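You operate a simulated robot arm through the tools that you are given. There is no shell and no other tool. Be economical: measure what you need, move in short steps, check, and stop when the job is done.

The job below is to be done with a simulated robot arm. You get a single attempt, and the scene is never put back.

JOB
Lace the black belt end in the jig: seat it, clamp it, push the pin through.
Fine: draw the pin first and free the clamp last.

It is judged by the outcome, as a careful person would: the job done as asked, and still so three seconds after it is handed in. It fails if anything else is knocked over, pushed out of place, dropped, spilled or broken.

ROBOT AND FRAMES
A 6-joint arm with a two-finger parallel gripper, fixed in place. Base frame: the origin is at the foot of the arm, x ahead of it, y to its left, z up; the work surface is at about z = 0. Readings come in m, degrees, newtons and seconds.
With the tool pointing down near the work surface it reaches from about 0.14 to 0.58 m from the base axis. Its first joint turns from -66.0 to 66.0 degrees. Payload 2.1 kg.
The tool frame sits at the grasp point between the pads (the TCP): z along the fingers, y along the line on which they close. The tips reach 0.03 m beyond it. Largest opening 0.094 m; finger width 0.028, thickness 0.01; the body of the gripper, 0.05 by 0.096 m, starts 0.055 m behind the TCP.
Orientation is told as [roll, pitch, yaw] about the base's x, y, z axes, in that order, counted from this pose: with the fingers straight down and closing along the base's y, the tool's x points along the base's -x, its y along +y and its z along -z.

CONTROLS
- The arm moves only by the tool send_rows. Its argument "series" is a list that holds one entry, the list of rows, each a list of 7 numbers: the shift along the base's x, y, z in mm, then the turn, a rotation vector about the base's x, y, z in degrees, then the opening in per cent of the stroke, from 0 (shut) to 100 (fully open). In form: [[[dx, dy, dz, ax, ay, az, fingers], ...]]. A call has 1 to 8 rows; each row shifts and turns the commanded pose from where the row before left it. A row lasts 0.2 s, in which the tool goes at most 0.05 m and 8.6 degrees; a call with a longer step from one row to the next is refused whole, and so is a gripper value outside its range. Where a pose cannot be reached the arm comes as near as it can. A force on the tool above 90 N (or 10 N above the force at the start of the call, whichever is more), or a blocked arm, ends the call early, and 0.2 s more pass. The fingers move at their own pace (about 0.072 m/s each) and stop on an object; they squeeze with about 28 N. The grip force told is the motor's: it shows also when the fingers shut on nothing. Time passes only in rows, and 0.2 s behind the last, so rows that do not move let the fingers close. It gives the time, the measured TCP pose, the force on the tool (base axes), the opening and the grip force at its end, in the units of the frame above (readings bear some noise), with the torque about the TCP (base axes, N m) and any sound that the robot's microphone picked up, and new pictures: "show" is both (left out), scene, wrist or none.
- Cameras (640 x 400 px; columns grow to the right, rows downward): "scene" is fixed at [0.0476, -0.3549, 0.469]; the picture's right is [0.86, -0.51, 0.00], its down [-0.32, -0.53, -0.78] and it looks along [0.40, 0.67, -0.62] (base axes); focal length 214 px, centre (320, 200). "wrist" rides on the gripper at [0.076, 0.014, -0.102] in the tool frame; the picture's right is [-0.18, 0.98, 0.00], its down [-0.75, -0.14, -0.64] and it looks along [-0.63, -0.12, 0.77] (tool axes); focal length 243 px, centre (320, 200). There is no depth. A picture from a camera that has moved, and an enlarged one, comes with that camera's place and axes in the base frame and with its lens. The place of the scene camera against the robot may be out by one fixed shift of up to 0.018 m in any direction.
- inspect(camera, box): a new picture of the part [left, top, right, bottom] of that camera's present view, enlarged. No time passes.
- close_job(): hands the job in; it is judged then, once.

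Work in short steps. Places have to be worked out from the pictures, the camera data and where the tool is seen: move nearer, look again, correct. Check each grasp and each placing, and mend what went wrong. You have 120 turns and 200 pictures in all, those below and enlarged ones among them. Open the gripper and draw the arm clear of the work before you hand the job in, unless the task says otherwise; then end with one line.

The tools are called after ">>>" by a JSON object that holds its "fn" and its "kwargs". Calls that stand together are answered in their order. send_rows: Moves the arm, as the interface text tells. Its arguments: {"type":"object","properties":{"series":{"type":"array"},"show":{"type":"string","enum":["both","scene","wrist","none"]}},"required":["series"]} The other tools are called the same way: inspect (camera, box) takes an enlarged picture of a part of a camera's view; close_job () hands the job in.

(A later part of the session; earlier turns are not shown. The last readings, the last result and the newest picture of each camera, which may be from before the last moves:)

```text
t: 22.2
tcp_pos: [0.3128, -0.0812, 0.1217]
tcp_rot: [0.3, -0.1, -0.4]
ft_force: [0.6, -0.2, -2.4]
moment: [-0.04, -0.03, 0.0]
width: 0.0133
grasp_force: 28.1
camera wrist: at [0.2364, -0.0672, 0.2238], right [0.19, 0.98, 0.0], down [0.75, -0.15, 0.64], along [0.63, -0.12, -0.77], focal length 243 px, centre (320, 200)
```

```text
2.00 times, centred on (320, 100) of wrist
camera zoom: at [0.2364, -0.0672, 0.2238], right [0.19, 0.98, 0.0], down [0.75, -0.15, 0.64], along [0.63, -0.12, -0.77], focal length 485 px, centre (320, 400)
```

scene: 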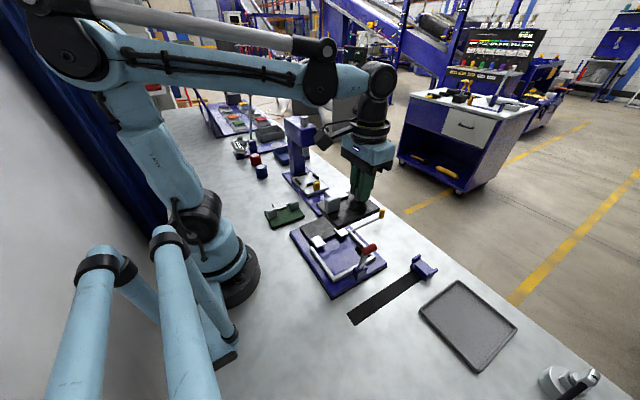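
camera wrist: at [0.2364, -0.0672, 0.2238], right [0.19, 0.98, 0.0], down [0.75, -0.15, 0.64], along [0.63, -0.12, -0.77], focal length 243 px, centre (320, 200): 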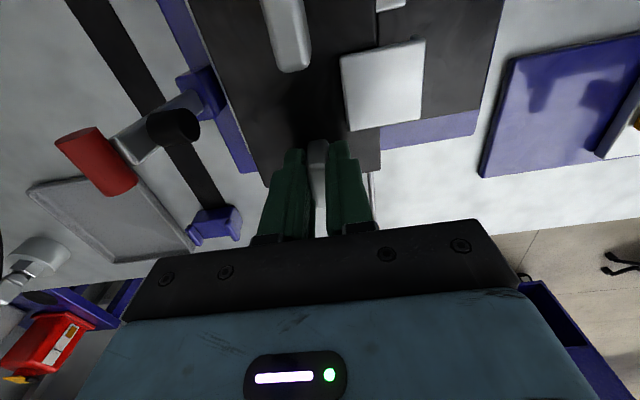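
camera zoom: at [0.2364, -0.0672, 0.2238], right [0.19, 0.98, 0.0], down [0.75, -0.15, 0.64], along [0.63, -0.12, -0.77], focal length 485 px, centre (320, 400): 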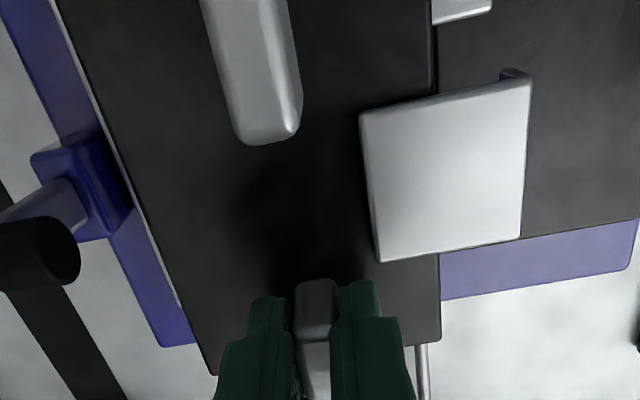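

Clear of the pad, and the plate runs parallel to the rail. I shift to x≈0.310, y≈-0.087 and lower to z≈0.085.

>>> {"fn": "send_rows", "kwargs": {"series": [[[-1.5, -3, -13, 0, 0, 0, 0], [-1, -3, -13, 0, 0, 0, 0], [0, 0, -10, 0, 0, 0, 0], [0, 0, 0, 0, 0, 0, 0]]], "show": "wrist"}}

>>> {"fn": "inspect", "kwargs": {"camera": "scene", "box": [290, 205, 390, 295]}}

>>> {"fn": "inspect", "kwargs": {"camera": "wrist", "box": [160, 0, 480, 200]}}

```text
t: 23.2
tcp_pos: [0.309, -0.0875, 0.087]
tcp_rot: [0.1, 0.0, -0.3]
ft_force: [-0.1, 0.1, -1.4]
moment: [0.01, -0.07, 0.01]
width: 0.0133
grasp_force: 29.0
camera wrist: at [0.2334, -0.0734, 0.1891], right [0.19, 0.98, 0.0], down [0.75, -0.15, 0.64], along [0.63, -0.12, -0.77], focal length 243 px, centre (320, 200)
```

wrist: 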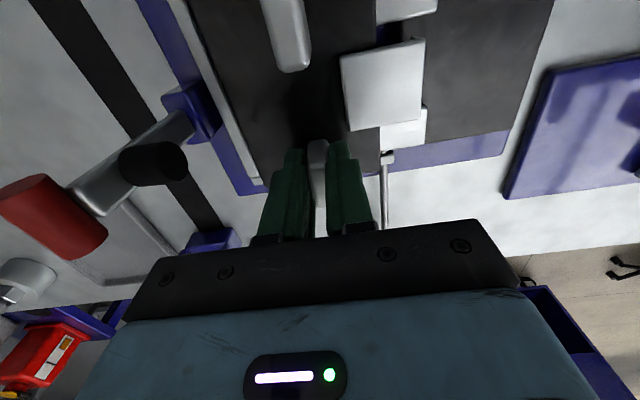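

```text
4.44 times, centred on (340, 250) of scene
camera zoom: at [0.0476, -0.3549, 0.469], right [0.86, -0.51, 0.0], down [-0.32, -0.53, -0.78], along [0.4, 0.67, -0.62], focal length 953 px, centre (231, -22)
```

zoom: 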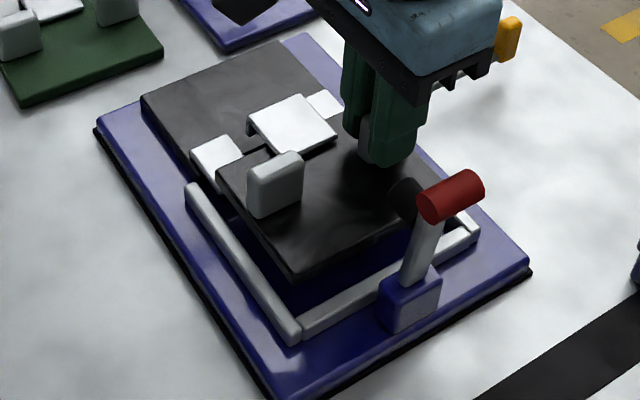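

```text
2.00 times, centred on (320, 100) of wrist
camera zoom: at [0.2334, -0.0734, 0.1891], right [0.19, 0.98, 0.0], down [0.75, -0.15, 0.64], along [0.63, -0.12, -0.77], focal length 485 px, centre (320, 400)
```

zoom: 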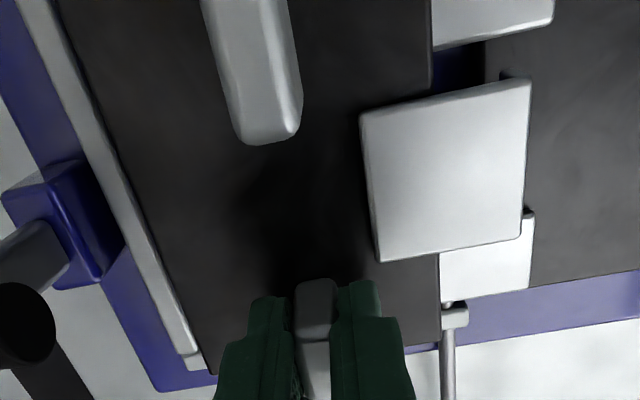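

The loop lines up with the gap between the hooks, and the plate sits inside the rails with margin. I lower in small steps and watch the force.

>>> {"fn": "send_rows", "kwargs": {"series": [[[0, -1, -6, 0, 0, 0, 0], [0, 0, -6, 0, 0, 0, 0], [0, 0, -4, 0, 0, 0, 0], [0, 0, 0, 0, 0, 0, 0]]], "show": "wrist"}}

>>> {"fn": "inspect", "kwargs": {"camera": "scene", "box": [290, 205, 390, 295]}}

>>> {"fn": "inspect", "kwargs": {"camera": "wrist", "box": [160, 0, 480, 200]}}

```text
t: 24.2
tcp_pos: [0.3092, -0.0894, 0.0714]
tcp_rot: [0.1, 0.0, -0.3]
ft_force: [0.1, 0.0, -1.3]
moment: [0.01, -0.06, 0.02]
width: 0.0138
grasp_force: 27.2
camera wrist: at [0.233, -0.075, 0.1732], right [0.19, 0.98, 0.0], down [0.75, -0.15, 0.64], along [0.63, -0.12, -0.77], focal length 243 px, centre (320, 200)
```

wrist: 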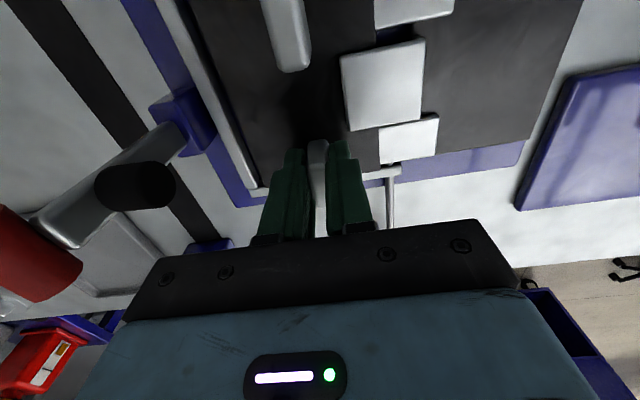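

```text
4.44 times, centred on (340, 250) of scene
camera zoom: at [0.0476, -0.3549, 0.469], right [0.86, -0.51, 0.0], down [-0.32, -0.53, -0.78], along [0.4, 0.67, -0.62], focal length 953 px, centre (231, -22)
```

zoom: 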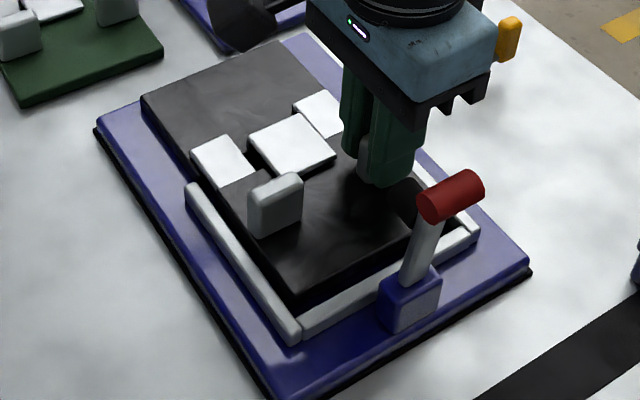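

```text
2.00 times, centred on (320, 100) of wrist
camera zoom: at [0.233, -0.075, 0.1732], right [0.19, 0.98, 0.0], down [0.75, -0.15, 0.64], along [0.63, -0.12, -0.77], focal length 485 px, centre (320, 400)
```

zoom: 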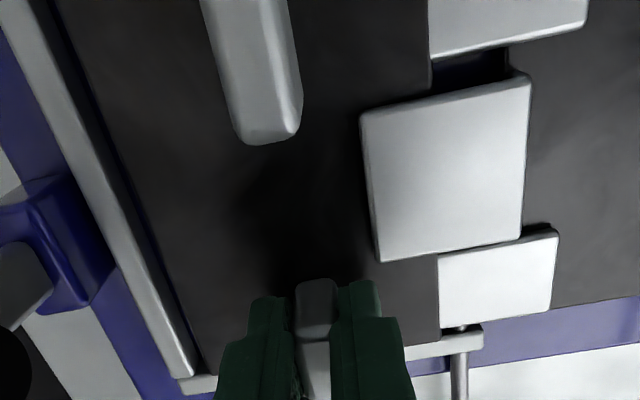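

It is settling in well, though the loop sits slightly nearer the outer hook. I shift -2 mm in x and lower until contact.

>>> {"fn": "send_rows", "kwargs": {"series": [[[-2, 0, -3, 0, 0, 0, 0], [0, 0, -3, 0, 0, 0, 0], [0, 0, -2, 0, 0, 0, 0], [0, 0, 0, 0, 0, 0, 0]]], "show": "wrist"}}

>>> {"fn": "inspect", "kwargs": {"camera": "wrist", "box": [160, 0, 480, 200]}}

```text
t: 25.2
tcp_pos: [0.3071, -0.0894, 0.0644]
tcp_rot: [0.3, 0.1, -0.2]
ft_force: [-12.4, 5.3, 87.1]
moment: [0.25, 0.14, -0.1]
width: 0.0135
grasp_force: 27.5
camera wrist: at [0.2307, -0.0749, 0.1673], right [0.19, 0.98, 0.0], down [0.75, -0.15, 0.64], along [0.63, -0.12, -0.77], focal length 243 px, centre (320, 200)
```

wrist: 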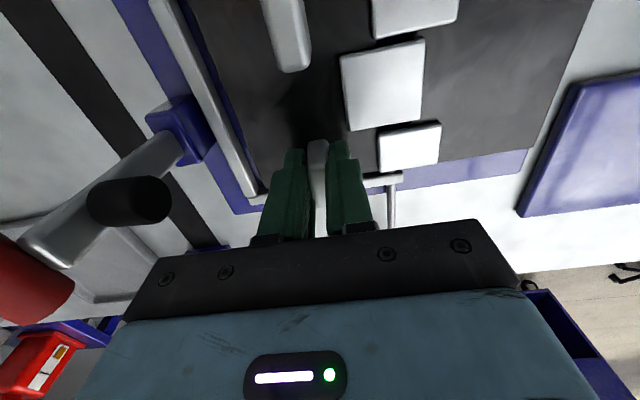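

```text
2.00 times, centred on (320, 100) of wrist
camera zoom: at [0.2307, -0.0749, 0.1673], right [0.19, 0.98, 0.0], down [0.75, -0.15, 0.64], along [0.63, -0.12, -0.77], focal length 485 px, centre (320, 400)
```

zoom: 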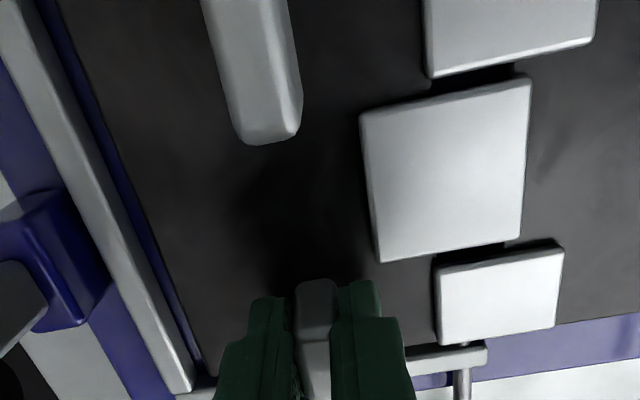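

Contact is firm at z≈0.064. I check in the scene view that the plate sits flat, with the loop level with the hooks.

>>> {"fn": "inspect", "kwargs": {"camera": "scene", "box": [300, 215, 380, 290]}}

```text
5.33 times, centred on (340, 252) of scene
camera zoom: at [0.0473, -0.3549, 0.4692], right [0.86, -0.51, 0.0], down [-0.32, -0.53, -0.78], along [0.4, 0.67, -0.62], focal length 1144 px, centre (213, -80)
```

zoom: 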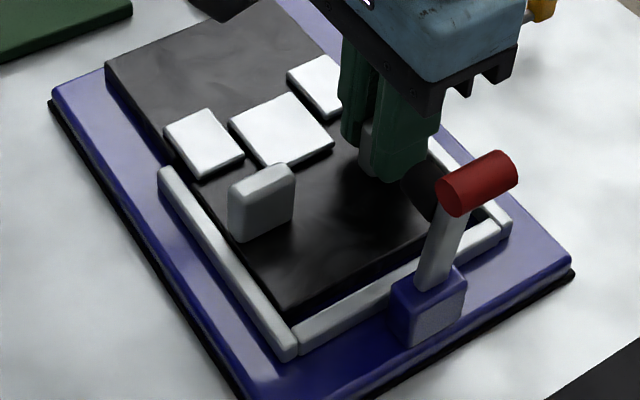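

The plate lies flat in the jig with the loop centred in the gap. I unload slightly, open and rise.

>>> {"fn": "send_rows", "kwargs": {"series": [[[0, 0, 1, 0, 0, 0, 0], [0, 0, 0, 0, 0, 0, 30], [0, 0, 0, 0, 0, 0, 34], [0, 0, 10, 0, 0, 0, 34], [0, 0, 30, 0, 0, 0, 34], [0, 5, 40, 0, 0, 0, 34], [0, 5, 40, 0, 0, 0, 34]]]}}

>>> {"fn": "inspect", "kwargs": {"camera": "wrist", "box": [200, 0, 460, 200]}}

>>> {"fn": "inspect", "kwargs": {"camera": "scene", "box": [290, 205, 390, 295]}}

```text
t: 26.8
tcp_pos: [0.306, -0.0822, 0.1876]
tcp_rot: [0.1, 0.0, -0.2]
ft_force: [-0.2, 0.7, 0.6]
moment: [0.01, 0.02, 0.01]
width: 0.0319
grasp_force: 0.1
camera wrist: at [0.2296, -0.0671, 0.2901], right [0.19, 0.98, 0.0], down [0.75, -0.15, 0.64], along [0.63, -0.12, -0.77], focal length 243 px, centre (320, 200)
```

scene: 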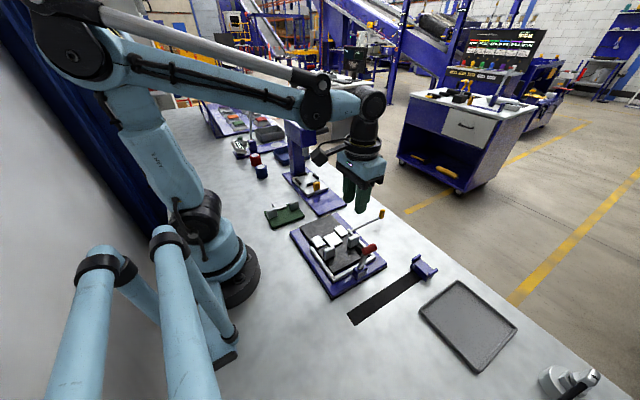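
wrist: 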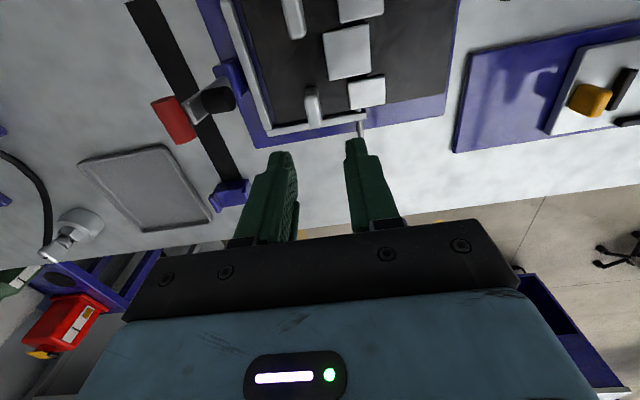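

```text
2.00 times, centred on (330, 100) of wrist
camera zoom: at [0.2296, -0.0671, 0.2901], right [0.19, 0.98, 0.0], down [0.75, -0.15, 0.64], along [0.63, -0.12, -0.77], focal length 485 px, centre (300, 400)
```

zoom: 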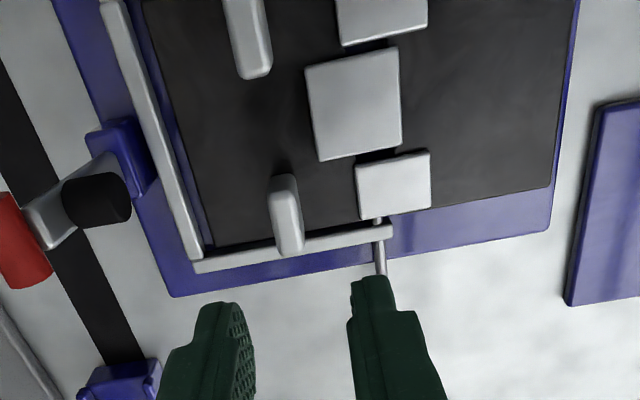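

```text
4.44 times, centred on (340, 250) of scene
camera zoom: at [0.0476, -0.3549, 0.469], right [0.86, -0.51, 0.0], down [-0.32, -0.53, -0.78], along [0.4, 0.67, -0.62], focal length 953 px, centre (231, -22)
```

zoom: 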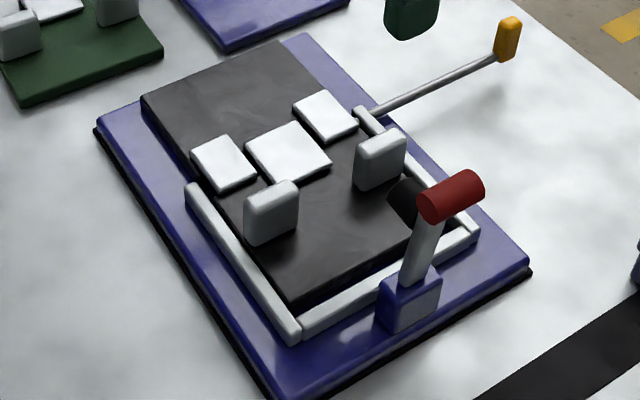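

The belt end is seated neatly. Next is the clamp: the red handle is at about (0.274, -0.176, 0.127). I take closed fingers around to its -y side to push it over.

>>> {"fn": "send_rows", "kwargs": {"series": [[[0, 0, 20, 0, 0, 0, 0], [-8, -38, 0, 0, 0, 0, 0], [-8, -38, 0, 0, 0, 0, 0], [-8, -38, 0, 0, 0, 0, 0], [-8, -36, 0, 0, 0, 0, 0], [0, 0, -30, 0, 0, 0, 0], [0, 0, -33, 0, 0, 0, 0]]]}}

>>> {"fn": "inspect", "kwargs": {"camera": "scene", "box": [310, 205, 430, 295]}}

```text
t: 28.4
tcp_pos: [0.2742, -0.2328, 0.1399]
tcp_rot: [0.3, 0.0, -0.2]
ft_force: [0.6, -0.5, -0.5]
moment: [0.02, -0.01, 0.0]
width: 0.0
grasp_force: 27.9
camera wrist: at [0.1974, -0.2174, 0.2426], right [0.19, 0.98, 0.0], down [0.75, -0.15, 0.64], along [0.63, -0.12, -0.77], focal length 243 px, centre (320, 200)
```

scene: 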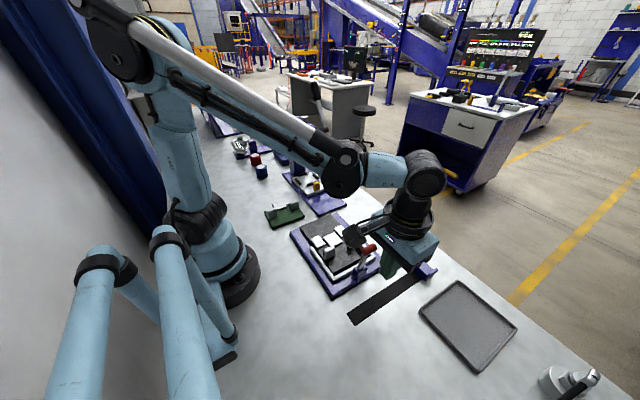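
wrist: 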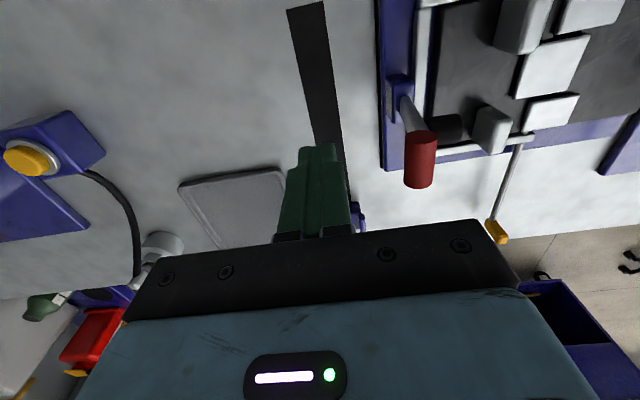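

```text
4.44 times, centred on (370, 250) of scene
camera zoom: at [0.0476, -0.3549, 0.469], right [0.86, -0.51, 0.0], down [-0.32, -0.53, -0.78], along [0.4, 0.67, -0.62], focal length 953 px, centre (98, -22)
```

zoom: 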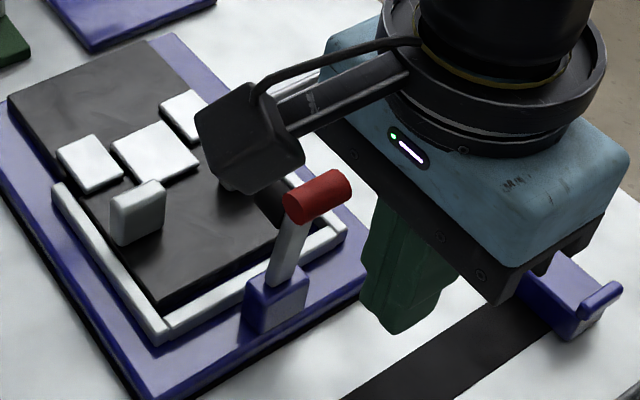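

In position. I push the handle toward +y in small steps.

>>> {"fn": "send_rows", "kwargs": {"series": [[[0, 15, 0, 0, 0, 0, 0], [0, 15, 0, 0, 0, 0, 0], [0, 12, 0, 0, 0, 0, 0], [0, 12, 0, 0, 0, 0, 0], [0, 12, 0, 0, 0, 0, 0]]], "show": "wrist"}}

>>> {"fn": "inspect", "kwargs": {"camera": "scene", "box": [310, 205, 430, 295]}}

```text
t: 29.6
tcp_pos: [0.2774, -0.1645, 0.1398]
tcp_rot: [0.2, 0.0, -0.3]
ft_force: [0.8, -0.2, -0.3]
moment: [0.0, -0.02, 0.01]
width: 0.0
grasp_force: 28.2
camera wrist: at [0.2008, -0.1502, 0.244], right [0.19, 0.98, 0.0], down [0.75, -0.15, 0.64], along [0.63, -0.12, -0.77], focal length 243 px, centre (320, 200)
```

wrist: 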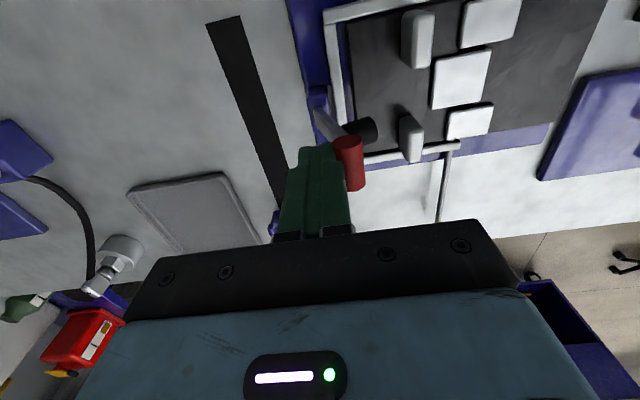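

```text
4.44 times, centred on (370, 250) of scene
camera zoom: at [0.0476, -0.3549, 0.469], right [0.86, -0.51, 0.0], down [-0.32, -0.53, -0.78], along [0.4, 0.67, -0.62], focal length 953 px, centre (98, -22)
```

zoom: 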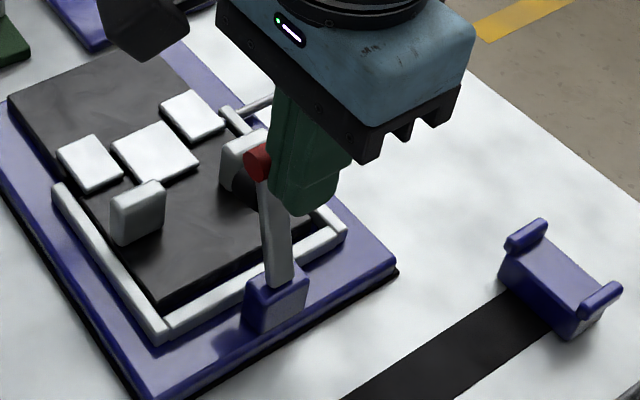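

The lever swings freely. I follow its arc, moving +y and down.

>>> {"fn": "send_rows", "kwargs": {"series": [[[-2, 12, -3, 0, 0, 0, 0], [0, 12, -5, 0, 0, 0, 0], [0, 12, -6, 0, 0, 0, 0], [0, 10, -7, 0, 0, 0, 0]]], "show": "wrist"}}

>>> {"fn": "inspect", "kwargs": {"camera": "scene", "box": [310, 205, 430, 295]}}

```text
t: 30.6
tcp_pos: [0.2725, -0.118, 0.12]
tcp_rot: [-0.2, 0.0, -0.4]
ft_force: [-1.0, -15.5, -13.3]
moment: [-0.48, 0.0, 0.05]
width: 0.0
grasp_force: 27.9
camera wrist: at [0.1963, -0.1037, 0.2222], right [0.19, 0.98, 0.0], down [0.75, -0.14, 0.64], along [0.63, -0.12, -0.77], focal length 243 px, centre (320, 200)
```

wrist: 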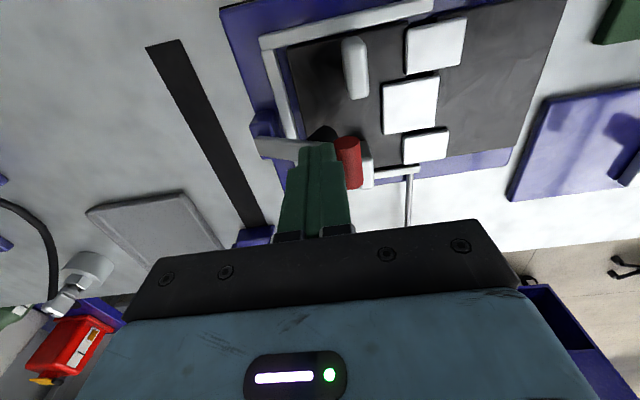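

```text
4.44 times, centred on (370, 250) of scene
camera zoom: at [0.0476, -0.355, 0.469], right [0.86, -0.51, 0.0], down [-0.32, -0.53, -0.78], along [0.4, 0.67, -0.62], focal length 953 px, centre (98, -22)
```

zoom: 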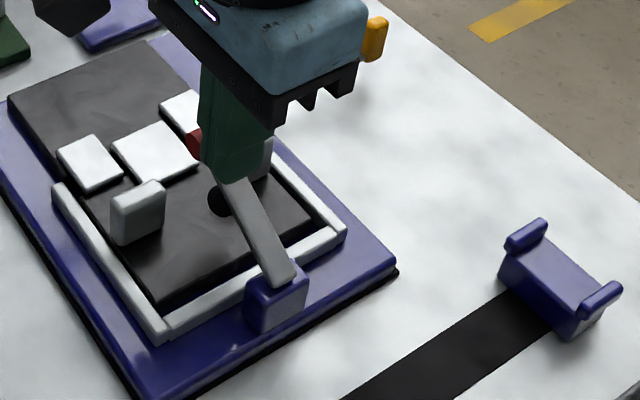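

The lever is about half over. I rise, move over the handle and press it down from above.

>>> {"fn": "send_rows", "kwargs": {"series": [[[0, -4, 12, 0, 0, 0, 0], [0, 0, 14, 0, 0, 0, 0], [0, 18, 0, 0, 0, 0, 0], [0, 17, 0, 0, 0, 0, 0]]], "show": "wrist"}}

>>> {"fn": "inspect", "kwargs": {"camera": "scene", "box": [310, 205, 430, 295]}}

```text
t: 31.6
tcp_pos: [0.2745, -0.085, 0.1447]
tcp_rot: [0.2, 0.0, -0.3]
ft_force: [0.4, -0.8, -0.9]
moment: [0.01, -0.02, 0.0]
width: 0.0002
grasp_force: 28.2
camera wrist: at [0.1974, -0.0708, 0.247], right [0.19, 0.98, 0.0], down [0.75, -0.15, 0.64], along [0.63, -0.12, -0.77], focal length 243 px, centre (320, 200)
```

wrist: 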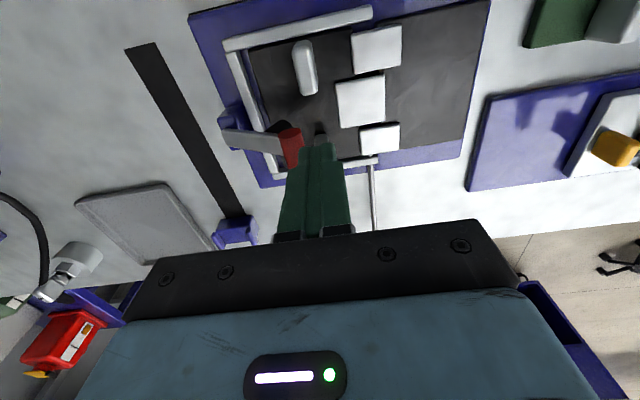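

```text
4.44 times, centred on (370, 250) of scene
camera zoom: at [0.0476, -0.3549, 0.469], right [0.86, -0.51, 0.0], down [-0.32, -0.53, -0.78], along [0.4, 0.67, -0.62], focal length 953 px, centre (98, -22)
```

zoom: 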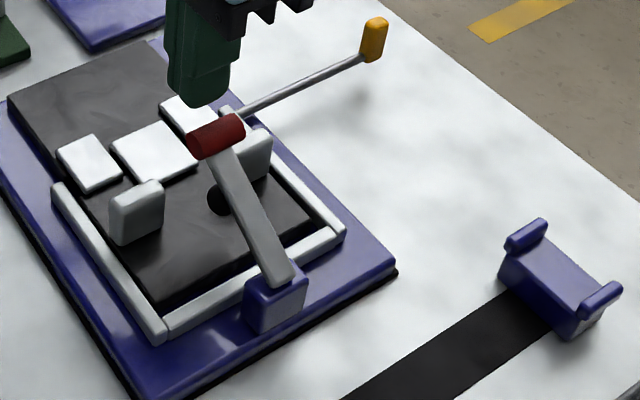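

The lever holds at about 45°, with the handle near y -0.107, z 0.09. I shift over it and press down along its arc.

>>> {"fn": "send_rows", "kwargs": {"series": [[[0, -15, 0, 0, 0, 0, 0], [0, 0, -10, 0, 0, 0, 0], [0, 2, -8, 0, 0, 0, 0], [0, 3, -8, 0, 0, 0, 0], [0, 3, -8, 0, 0, 0, 0], [0, 2, -6, 0, 0, 0, 0]]], "show": "wrist"}}

>>> {"fn": "inspect", "kwargs": {"camera": "scene", "box": [310, 205, 430, 295]}}

```text
t: 33.0
tcp_pos: [0.273, -0.0918, 0.1054]
tcp_rot: [0.1, 0.0, -0.2]
ft_force: [0.1, -0.3, 0.3]
moment: [0.0, 0.04, 0.02]
width: 0.0
grasp_force: 28.2
camera wrist: at [0.1966, -0.0771, 0.2086], right [0.19, 0.98, 0.0], down [0.75, -0.15, 0.64], along [0.63, -0.12, -0.77], focal length 243 px, centre (320, 200)
```

wrist: 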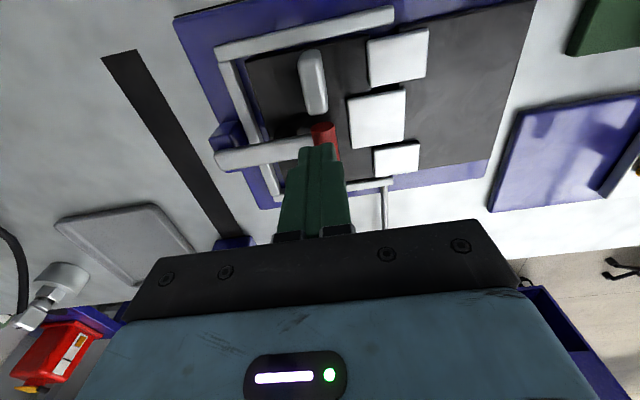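

```text
4.44 times, centred on (370, 250) of scene
camera zoom: at [0.0476, -0.3549, 0.469], right [0.86, -0.51, 0.0], down [-0.32, -0.53, -0.78], along [0.4, 0.67, -0.62], focal length 953 px, centre (98, -22)
```

zoom: 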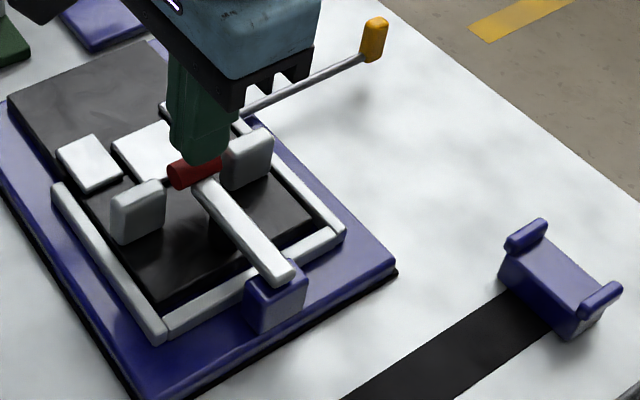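

Nearly down. I press further in small steps until it resists or clicks.

>>> {"fn": "send_rows", "kwargs": {"series": [[[0, 1, -4, 0, 0, 0, 0], [0, 1, -4, 0, 0, 0, 0], [0, 0, -3, 0, 0, 0, 0], [0, 0, -3, 0, 0, 0, 0]]], "show": "wrist"}}

>>> {"fn": "inspect", "kwargs": {"camera": "scene", "box": [310, 205, 430, 295]}}

```text
t: 34.0
tcp_pos: [0.273, -0.089, 0.093]
tcp_rot: [0.2, 0.1, -0.3]
ft_force: [-8.1, 3.4, 54.4]
moment: [0.15, 0.08, -0.06]
width: 0.0001
grasp_force: 27.9
camera wrist: at [0.1967, -0.0744, 0.1957], right [0.19, 0.98, 0.0], down [0.75, -0.15, 0.64], along [0.63, -0.12, -0.77], focal length 243 px, centre (320, 200)
```

wrist: 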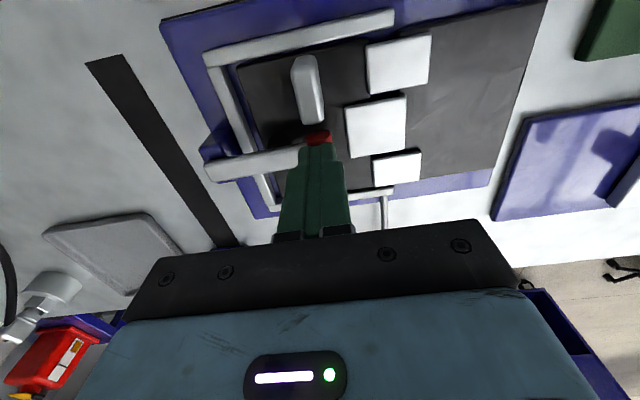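

```text
4.44 times, centred on (370, 250) of scene
camera zoom: at [0.0474, -0.3549, 0.4691], right [0.86, -0.51, 0.0], down [-0.32, -0.53, -0.78], along [0.4, 0.67, -0.62], focal length 953 px, centre (98, -22)
```

zoom: 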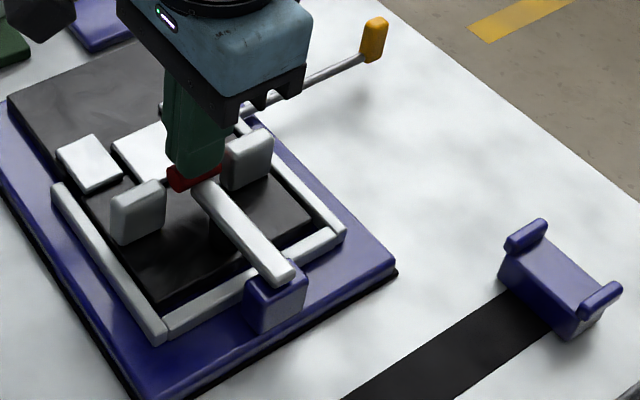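

Firm contact at 54 N. I press 1 mm more, then rise and check that the lever stays down.

>>> {"fn": "send_rows", "kwargs": {"series": [[[0, 0, -1, 0, 0, 0, 0], [0, 0, 0, 0, 0, 0, 0], [0, 0, 15, 0, 0, 0, 0], [0, 0, 40, 0, 0, 0, 0], [0, 0, 40, 0, 0, 0, 0], [0, 0, 0, 0, 0, 0, 40]]], "show": "wrist"}}

>>> {"fn": "inspect", "kwargs": {"camera": "scene", "box": [290, 205, 390, 295]}}

>>> {"fn": "inspect", "kwargs": {"camera": "wrist", "box": [160, 0, 460, 200]}}

```text
t: 34.5
tcp_pos: [0.2727, -0.0894, 0.0936]
tcp_rot: [0.2, 0.4, -0.3]
ft_force: [-6.3, 1.5, 43.0]
moment: [0.1, -0.08, 0.17]
width: 0.0
grasp_force: 27.7
stopped in row 2: the force on the tool passed its limit at 95 N (the readings are from after the stop); the commanded pose is now the measured one
camera wrist: at [0.1972, -0.0745, 0.1961], right [0.19, 0.98, 0.0], down [0.76, -0.15, 0.64], along [0.63, -0.12, -0.77], focal length 243 px, centre (320, 200)
```

wrist: 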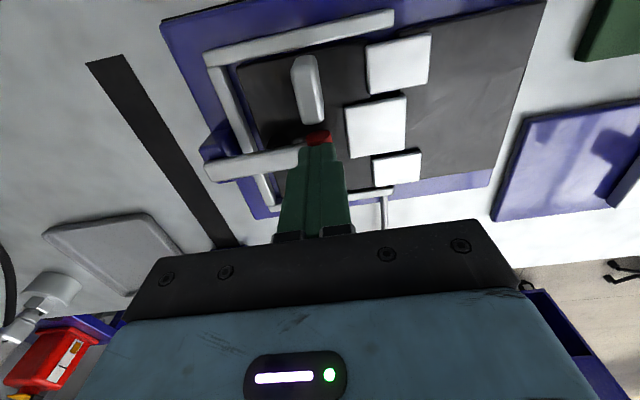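

```text
4.44 times, centred on (340, 250) of scene
camera zoom: at [0.0475, -0.3549, 0.4691], right [0.86, -0.51, 0.0], down [-0.32, -0.53, -0.78], along [0.4, 0.67, -0.62], focal length 953 px, centre (231, -22)
```

zoom: 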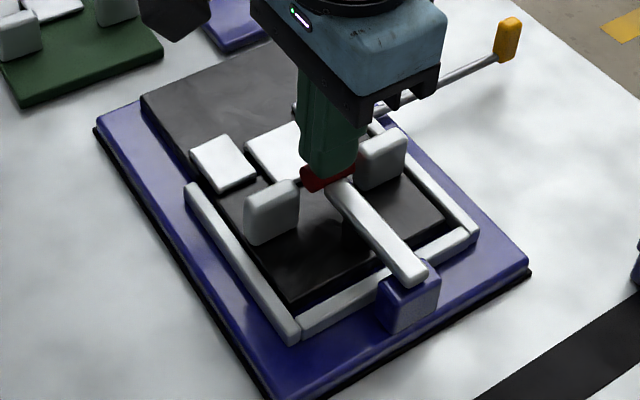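

```text
2.00 times, centred on (310, 100) of wrist
camera zoom: at [0.1972, -0.0745, 0.1961], right [0.19, 0.98, 0.0], down [0.76, -0.15, 0.64], along [0.63, -0.12, -0.77], focal length 485 px, centre (340, 400)
```

zoom: 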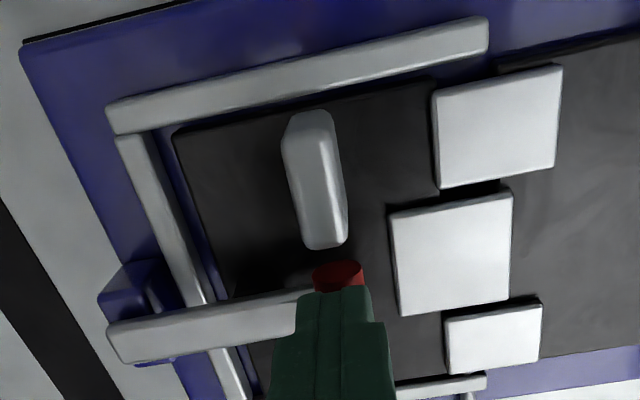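

Pressed to the 90 N limit, so the pad is solidly on the plate. I rise away and look.

>>> {"fn": "send_rows", "kwargs": {"series": [[[0, 0, 15, 0, 0, 0, 0], [0, 0, 40, 0, 0, 0, 0], [0, 0, 40, 0, 0, 0, 0], [0, 0, 0, 0, 0, 0, 40]]], "show": "wrist"}}

>>> {"fn": "inspect", "kwargs": {"camera": "scene", "box": [290, 205, 390, 295]}}

>>> {"fn": "inspect", "kwargs": {"camera": "wrist", "box": [180, 30, 430, 200]}}

```text
t: 35.5
tcp_pos: [0.2731, -0.0885, 0.1883]
tcp_rot: [0.2, 0.3, -0.3]
ft_force: [-0.5, 0.9, 0.1]
moment: [0.02, 0.02, 0.02]
width: 0.0374
grasp_force: 0.1
camera wrist: at [0.197, -0.0746, 0.2916], right [0.19, 0.98, 0.0], down [0.76, -0.15, 0.64], along [0.63, -0.12, -0.77], focal length 243 px, centre (320, 200)
```

wrist: 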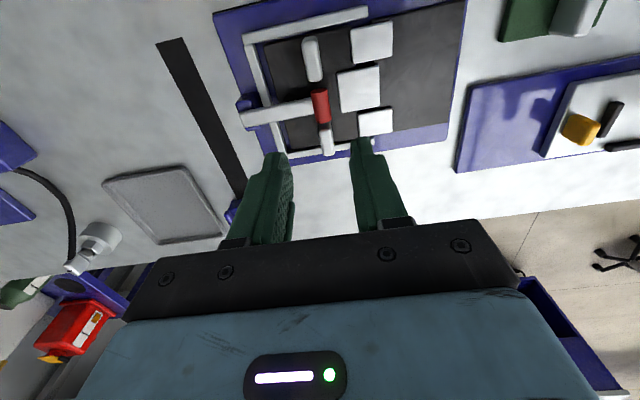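

```text
4.44 times, centred on (340, 250) of scene
camera zoom: at [0.0476, -0.3549, 0.469], right [0.86, -0.51, 0.0], down [-0.32, -0.53, -0.78], along [0.4, 0.67, -0.62], focal length 953 px, centre (231, -22)
```

zoom: 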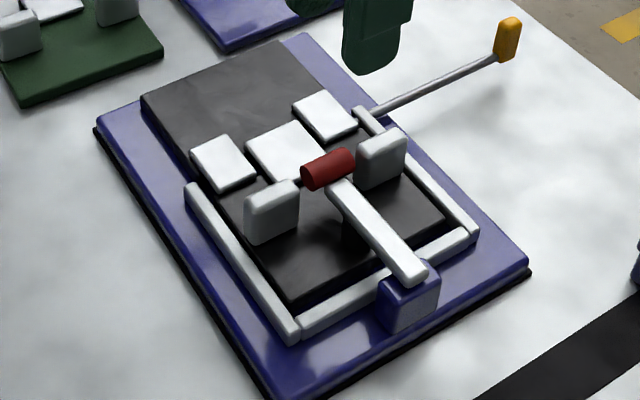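

```text
2.35 times, centred on (305, 115) of wrist
camera zoom: at [0.197, -0.0746, 0.2916], right [0.19, 0.98, 0.0], down [0.76, -0.15, 0.64], along [0.63, -0.12, -0.77], focal length 571 px, centre (355, 400)
```

zoom: 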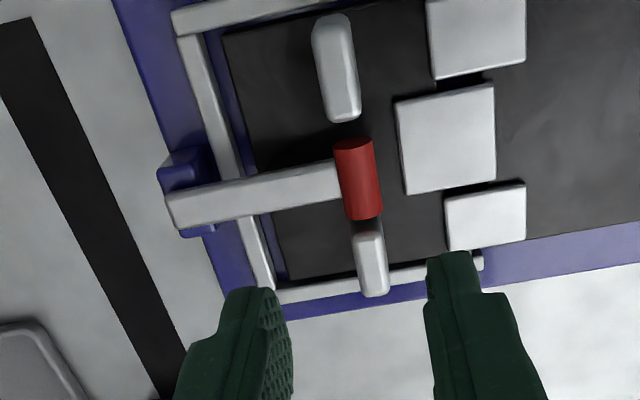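

The clamp is down and holding. I return above the pin handle at (0.448, -0.0425).

>>> {"fn": "send_rows", "kwargs": {"series": [[[44, 12, 0, 0, 0, 0, 35], [44, 12, 0, 0, 0, 0, 35], [44, 11, 0, 0, 0, 0, 35], [43, 11, 0, 0, 0, 0, 35], [0, 0, -40, 0, 0, 0, 35], [0, 0, -40, 0, 0, 0, 35], [0, 0, 0, 0, 0, 0, 35]]], "show": "wrist"}}

```text
t: 37.1
tcp_pos: [0.4483, -0.0424, 0.1047]
tcp_rot: [0.2, 0.2, -0.3]
ft_force: [0.7, 0.7, -0.3]
moment: [-0.02, 0.02, -0.01]
width: 0.0328
grasp_force: 0.1
camera wrist: at [0.373, -0.0281, 0.2069], right [0.19, 0.98, 0.0], down [0.76, -0.15, 0.64], along [0.63, -0.12, -0.77], focal length 243 px, centre (320, 200)
```

wrist: 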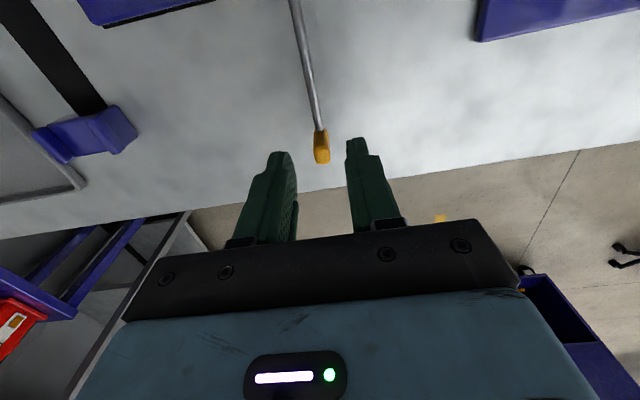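

The handle is centred between the fingers. I lower 41 mm, settle and close.

>>> {"fn": "send_rows", "kwargs": {"series": [[[0, 0, -20, 0, 0, 0, 35], [0, 0, -20, 0, 0, 0, 35], [0, 0, 0, 0, 0, 0.3, 35], [0, 0, 0, 0, 0, 0, 0], [0, 0, 0, 0, 0, 0, 0], [0, 0, 0, 0, 0, 0, 0]]], "show": "wrist"}}

```text
t: 38.5
tcp_pos: [0.4474, -0.041, 0.0666]
tcp_rot: [-0.1, 0.3, -0.1]
ft_force: [-0.5, -16.6, 0.4]
moment: [-0.37, -0.08, -0.16]
width: 0.0111
grasp_force: 27.7
camera wrist: at [0.3712, -0.0285, 0.1695], right [0.19, 0.98, 0.0], down [0.76, -0.14, 0.64], along [0.63, -0.12, -0.77], focal length 243 px, centre (320, 200)
```

wrist: 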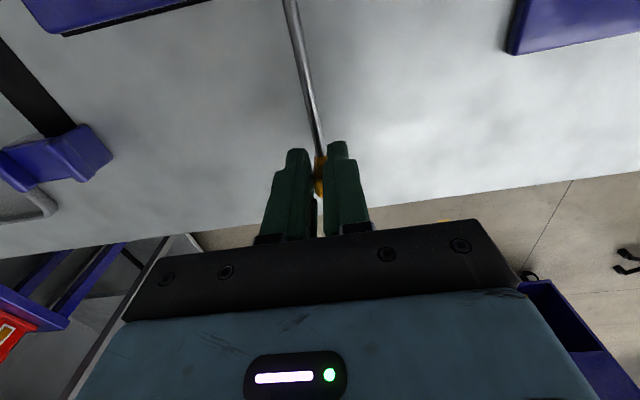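

Gripped, with a sideways load of -16 N. I shift -1.2 mm in y to relax it, then push -x gently.

>>> {"fn": "send_rows", "kwargs": {"series": [[[0, -1.2, 0, 0, 0, 0, 0], [-5, 0, 0, 0, 0, 0, 0], [-5, 0, 0, 0, 0, 0, 0], [-5, 0, 0, 0, 0, 0, 0]]], "show": "none"}}

```text
t: 39.5
tcp_pos: [0.4335, -0.0429, 0.0679]
tcp_rot: [0.2, 0.4, 0.0]
ft_force: [0.9, -7.3, 0.5]
moment: [-0.19, 0.07, -0.04]
width: 0.0115
grasp_force: 28.1
```

Sliding freely; the tip is now about at the loop. I continue in small steps.

>>> {"fn": "send_rows", "kwargs": {"series": [[[-4, -0.3, 0, 0, 0, 0, 0], [-4, 0, 0, 0, 0, 0, 0], [-4, 0, 0, 0, 0, 0, 0], [-4, 0, 0, 0, 0, 0, 0]]], "show": "wrist"}}

>>> {"fn": "inspect", "kwargs": {"camera": "scene", "box": [300, 200, 400, 280]}}

```text
t: 40.5
tcp_pos: [0.4153, -0.0431, 0.0676]
tcp_rot: [0.4, 0.2, 0.1]
ft_force: [0.5, 4.1, 0.2]
moment: [-0.02, 0.56, 0.04]
width: 0.0115
grasp_force: 28.2
camera wrist: at [0.3401, -0.0294, 0.1703], right [0.18, 0.98, 0.0], down [0.76, -0.14, 0.64], along [0.63, -0.11, -0.77], focal length 243 px, centre (320, 200)
```

wrist: 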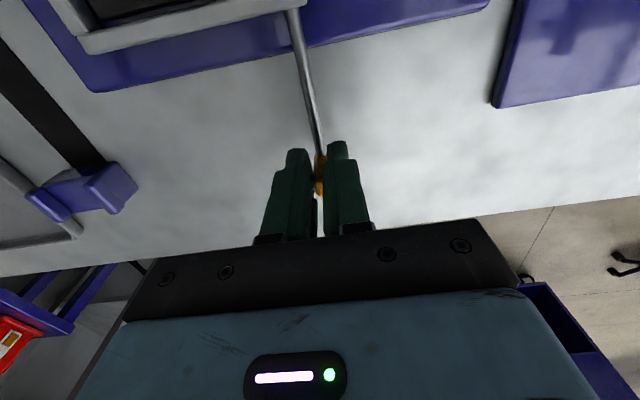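

```text
5.00 times, centred on (350, 240) of scene
camera zoom: at [0.0476, -0.3549, 0.469], right [0.86, -0.51, 0.0], down [-0.32, -0.53, -0.78], along [0.4, 0.67, -0.62], focal length 1072 px, centre (170, 0)
```

zoom: 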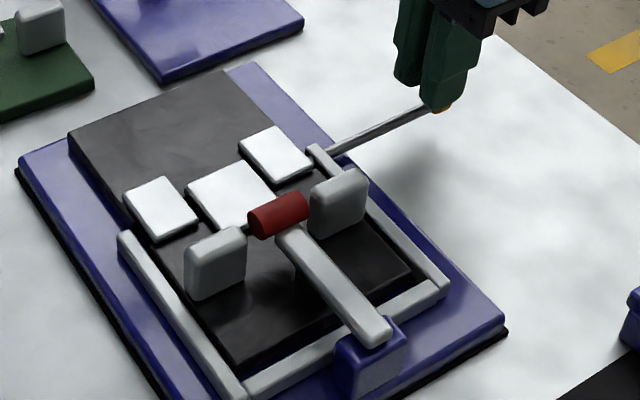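

The pin is going through the loop with little force. I continue toward its original depth of x≈0.364.

>>> {"fn": "send_rows", "kwargs": {"series": [[[-5, 0, 0, 0, 0, 0, 0], [-5, 0, 0, 0, 0, 0, 0], [-5, 0, 0, 0, 0, 0, 0], [-5, 0, 0, 0, 0, 0, 0], [-4, 0, 0, 0, 0, 0, 0], [-4, 0, 0, 0, 0, 0, 0]]], "show": "none"}}

```text
t: 41.9
tcp_pos: [0.3881, -0.0425, 0.0669]
tcp_rot: [0.2, 0.2, 0.1]
ft_force: [0.7, 12.8, 18.6]
moment: [0.25, -0.28, 0.14]
width: 0.0115
grasp_force: 28.0
```

The tip is now entering the inner hook. I relax the small side loads and push the rest.

>>> {"fn": "send_rows", "kwargs": {"series": [[[0, 0.6, 0.5, 0, 0, 0, 0], [-5, 0, 0, 0, 0, 0, 0], [-5, 0, 0, 0, 0, 0, 0], [-5, 0, 0, 0, 0, 0, 0], [-5, 0, 0, 0, 0, 0, 0], [-4, 0, 0, 0, 0, 0, 0]]], "show": "wrist"}}

>>> {"fn": "inspect", "kwargs": {"camera": "scene", "box": [300, 200, 400, 280]}}

>>> {"fn": "inspect", "kwargs": {"camera": "wrist", "box": [200, 0, 440, 180]}}

```text
t: 43.3
tcp_pos: [0.3648, -0.0414, 0.0665]
tcp_rot: [0.3, 0.3, 0.0]
ft_force: [0.2, 14.6, 14.8]
moment: [0.29, -0.34, 0.16]
width: 0.0111
grasp_force: 27.7
camera wrist: at [0.2888, -0.0293, 0.1699], right [0.18, 0.98, 0.0], down [0.76, -0.14, 0.64], along [0.63, -0.11, -0.77], focal length 243 px, centre (320, 200)
```

wrist: 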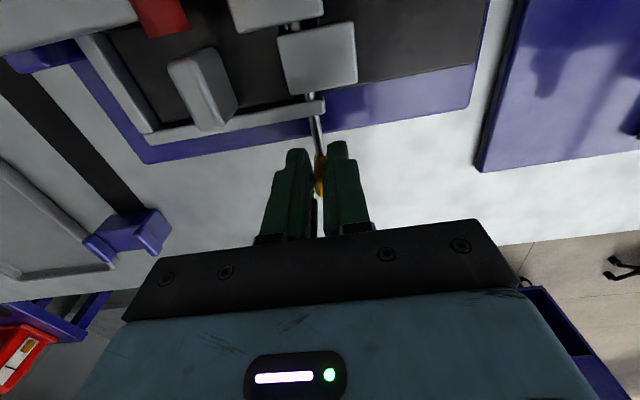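

```text
5.00 times, centred on (350, 240) of scene
camera zoom: at [0.0476, -0.3549, 0.4691], right [0.86, -0.51, 0.0], down [-0.32, -0.53, -0.78], along [0.4, 0.67, -0.62], focal length 1072 px, centre (170, 0)
```

zoom: 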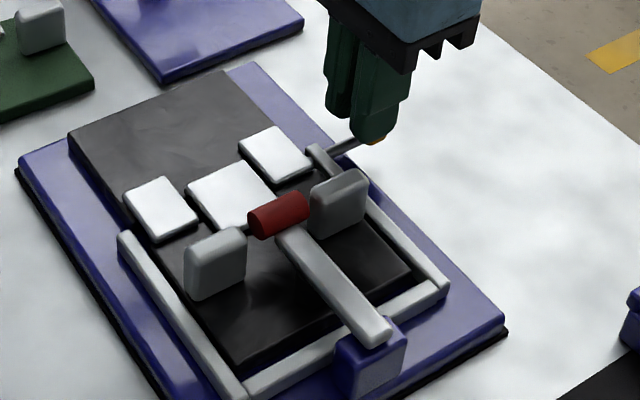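

```text
2.22 times, centred on (320, 90) of wrist
camera zoom: at [0.2888, -0.0293, 0.1699], right [0.18, 0.98, 0.0], down [0.76, -0.14, 0.64], along [0.63, -0.11, -0.77], focal length 539 px, centre (320, 444)
```

zoom: 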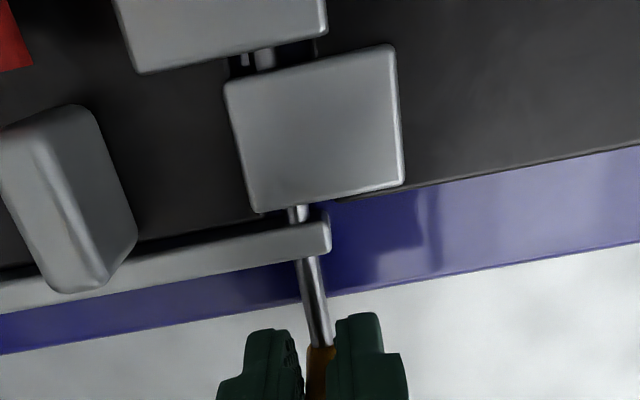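

Almost at the original depth, about 2 mm short. I push 3 mm more, feeling for the stop, then release.

>>> {"fn": "send_rows", "kwargs": {"series": [[[-1.5, 0.5, 0.5, 0, 0, 0, 0], [-1.5, 0, 0, 0, 0, 0, 0], [0, 0, 0, 0, 0, 0, 0]]], "show": "none"}}

```text
t: 44.1
tcp_pos: [0.3612, -0.0427, 0.0673]
tcp_rot: [0.3, 0.2, 0.1]
ft_force: [2.2, 14.6, -0.3]
moment: [0.25, 0.11, 0.1]
width: 0.0114
grasp_force: 28.1
```

>>> {"fn": "send_rows", "kwargs": {"series": [[[-1.5, 0, 0, 0, 0, 0, 0], [-1, 0, 0, 0, 0, 0, 0], [0, 0, 0, 0, 0, 0, 0]]], "show": "none"}}

```text
t: 44.9
tcp_pos: [0.3592, -0.0433, 0.0684]
tcp_rot: [0.2, 0.1, 0.0]
ft_force: [18.7, 9.7, 3.7]
moment: [0.19, -0.48, 0.04]
width: 0.0114
grasp_force: 27.6
```

Resistance of 19 N marks the end of travel. I release and rise to inspect.

>>> {"fn": "send_rows", "kwargs": {"series": [[[0, 0, 0, 0, 0, 0, 30], [0, 0, 0, 0, 0, 0, 35], [0, 0, 30, 0, 0, 0, 35], [-25, -10, 40, 0, 0, 0, 35], [-40, -20, 20, 0, 0, 0, 35]]], "show": "wrist"}}

>>> {"fn": "inspect", "kwargs": {"camera": "scene", "box": [290, 205, 390, 295]}}

>>> {"fn": "inspect", "kwargs": {"camera": "wrist", "box": [200, 0, 440, 180]}}

```text
t: 46.1
tcp_pos: [0.2954, -0.0701, 0.1602]
tcp_rot: [0.3, 0.2, 0.1]
ft_force: [-0.2, -0.1, -0.3]
moment: [0.01, -0.04, 0.0]
width: 0.0331
grasp_force: 0.1
camera wrist: at [0.2187, -0.0569, 0.2627], right [0.18, 0.98, 0.0], down [0.76, -0.14, 0.64], along [0.63, -0.11, -0.77], focal length 243 px, centre (320, 200)
```

wrist: 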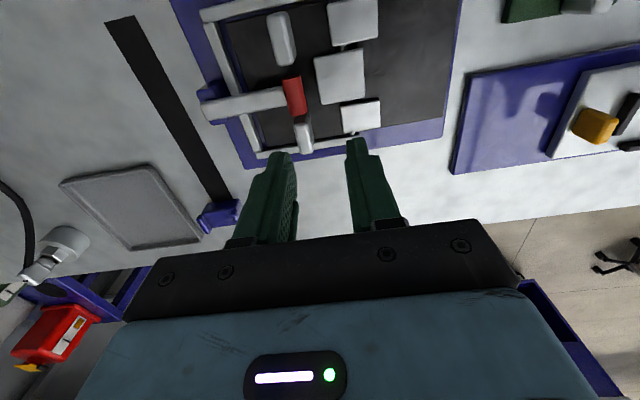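

```text
4.44 times, centred on (340, 250) of scene
camera zoom: at [0.0476, -0.3549, 0.469], right [0.86, -0.51, 0.0], down [-0.32, -0.53, -0.78], along [0.4, 0.67, -0.62], focal length 953 px, centre (231, -22)
```

zoom: 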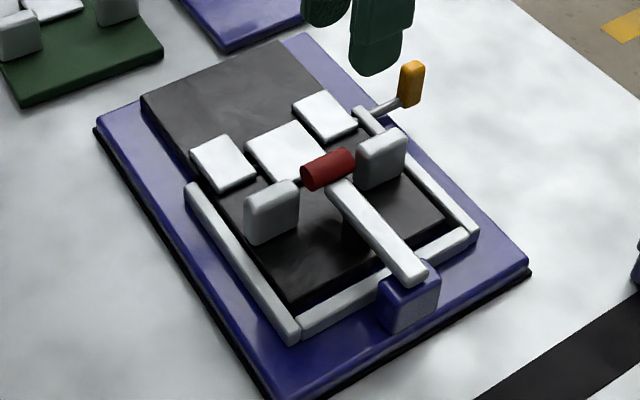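

```text
2.22 times, centred on (320, 90) of wrist
camera zoom: at [0.2187, -0.0569, 0.2627], right [0.18, 0.98, 0.0], down [0.76, -0.14, 0.64], along [0.63, -0.11, -0.77], focal length 539 px, centre (320, 444)
```

zoom: 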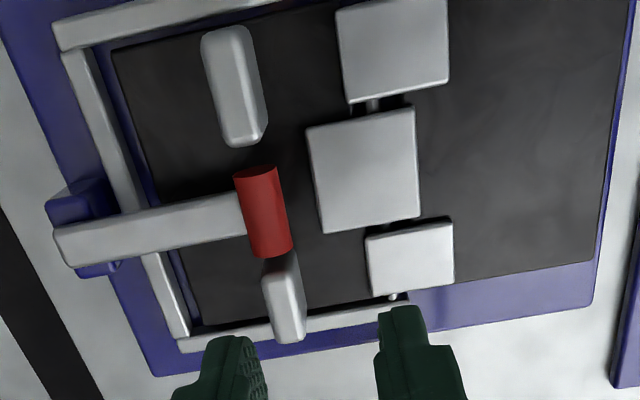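

The pin runs through all three knuckles; the rod shows in both gaps. Last, I free the clamp: go above the red handle at about (0.272, -0.086, 0.066).

>>> {"fn": "send_rows", "kwargs": {"series": [[[-12, -9, 0, 0, 0, 0, 45], [-11, -8, -20, 0, 0, 0, 45], [0, 0, -20, 0, 0, 0, 45], [0, 0, 0, 0, 0, 0, 45]]], "show": "wrist"}}

>>> {"fn": "inspect", "kwargs": {"camera": "scene", "box": [310, 200, 390, 280]}}

>>> {"fn": "inspect", "kwargs": {"camera": "wrist", "box": [220, 60, 420, 210]}}

```text
t: 47.1
tcp_pos: [0.2717, -0.0888, 0.1185]
tcp_rot: [0.2, 0.3, 0.1]
ft_force: [-0.5, 0.5, 0.4]
moment: [0.02, 0.03, -0.03]
width: 0.0425
grasp_force: 0.1
camera wrist: at [0.1955, -0.0761, 0.2215], right [0.18, 0.98, 0.0], down [0.76, -0.14, 0.64], along [0.63, -0.11, -0.77], focal length 243 px, centre (320, 200)
```

wrist: 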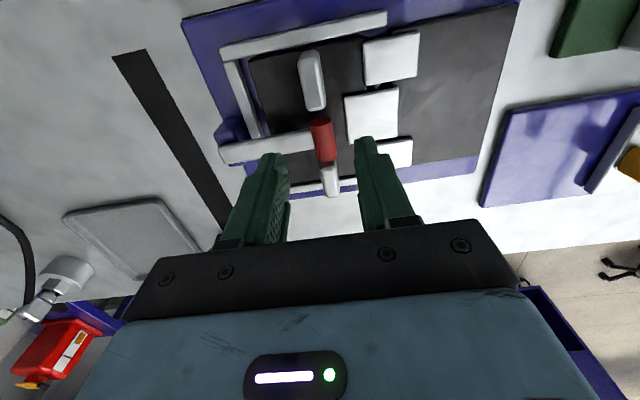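

```text
5.00 times, centred on (350, 240) of scene
camera zoom: at [0.0476, -0.3549, 0.469], right [0.86, -0.51, 0.0], down [-0.32, -0.53, -0.78], along [0.4, 0.67, -0.62], focal length 1072 px, centre (170, 0)
```

zoom: 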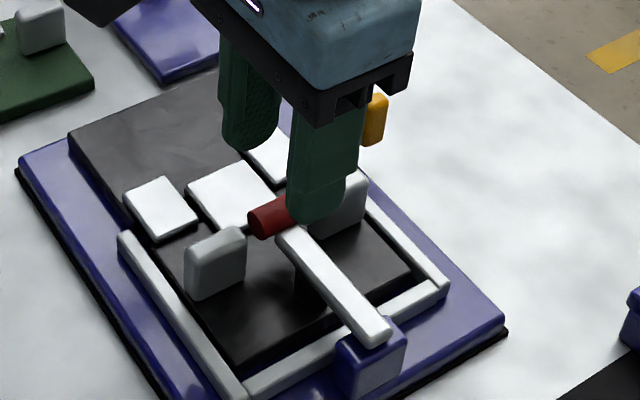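

```text
2.67 times, centred on (320, 135) of wrist
camera zoom: at [0.1955, -0.0761, 0.2215], right [0.18, 0.98, 0.0], down [0.76, -0.14, 0.64], along [0.63, -0.11, -0.77], focal length 647 px, centre (320, 373)
```

zoom: 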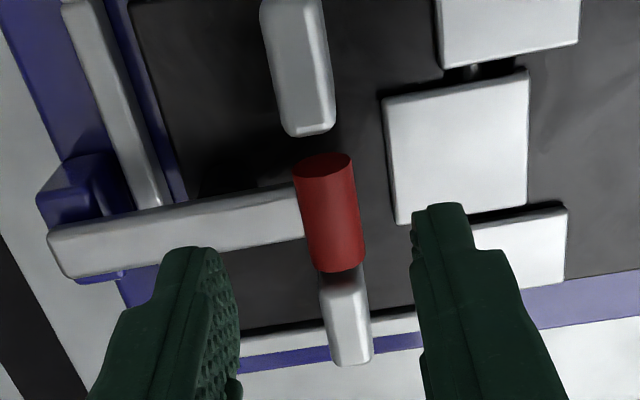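

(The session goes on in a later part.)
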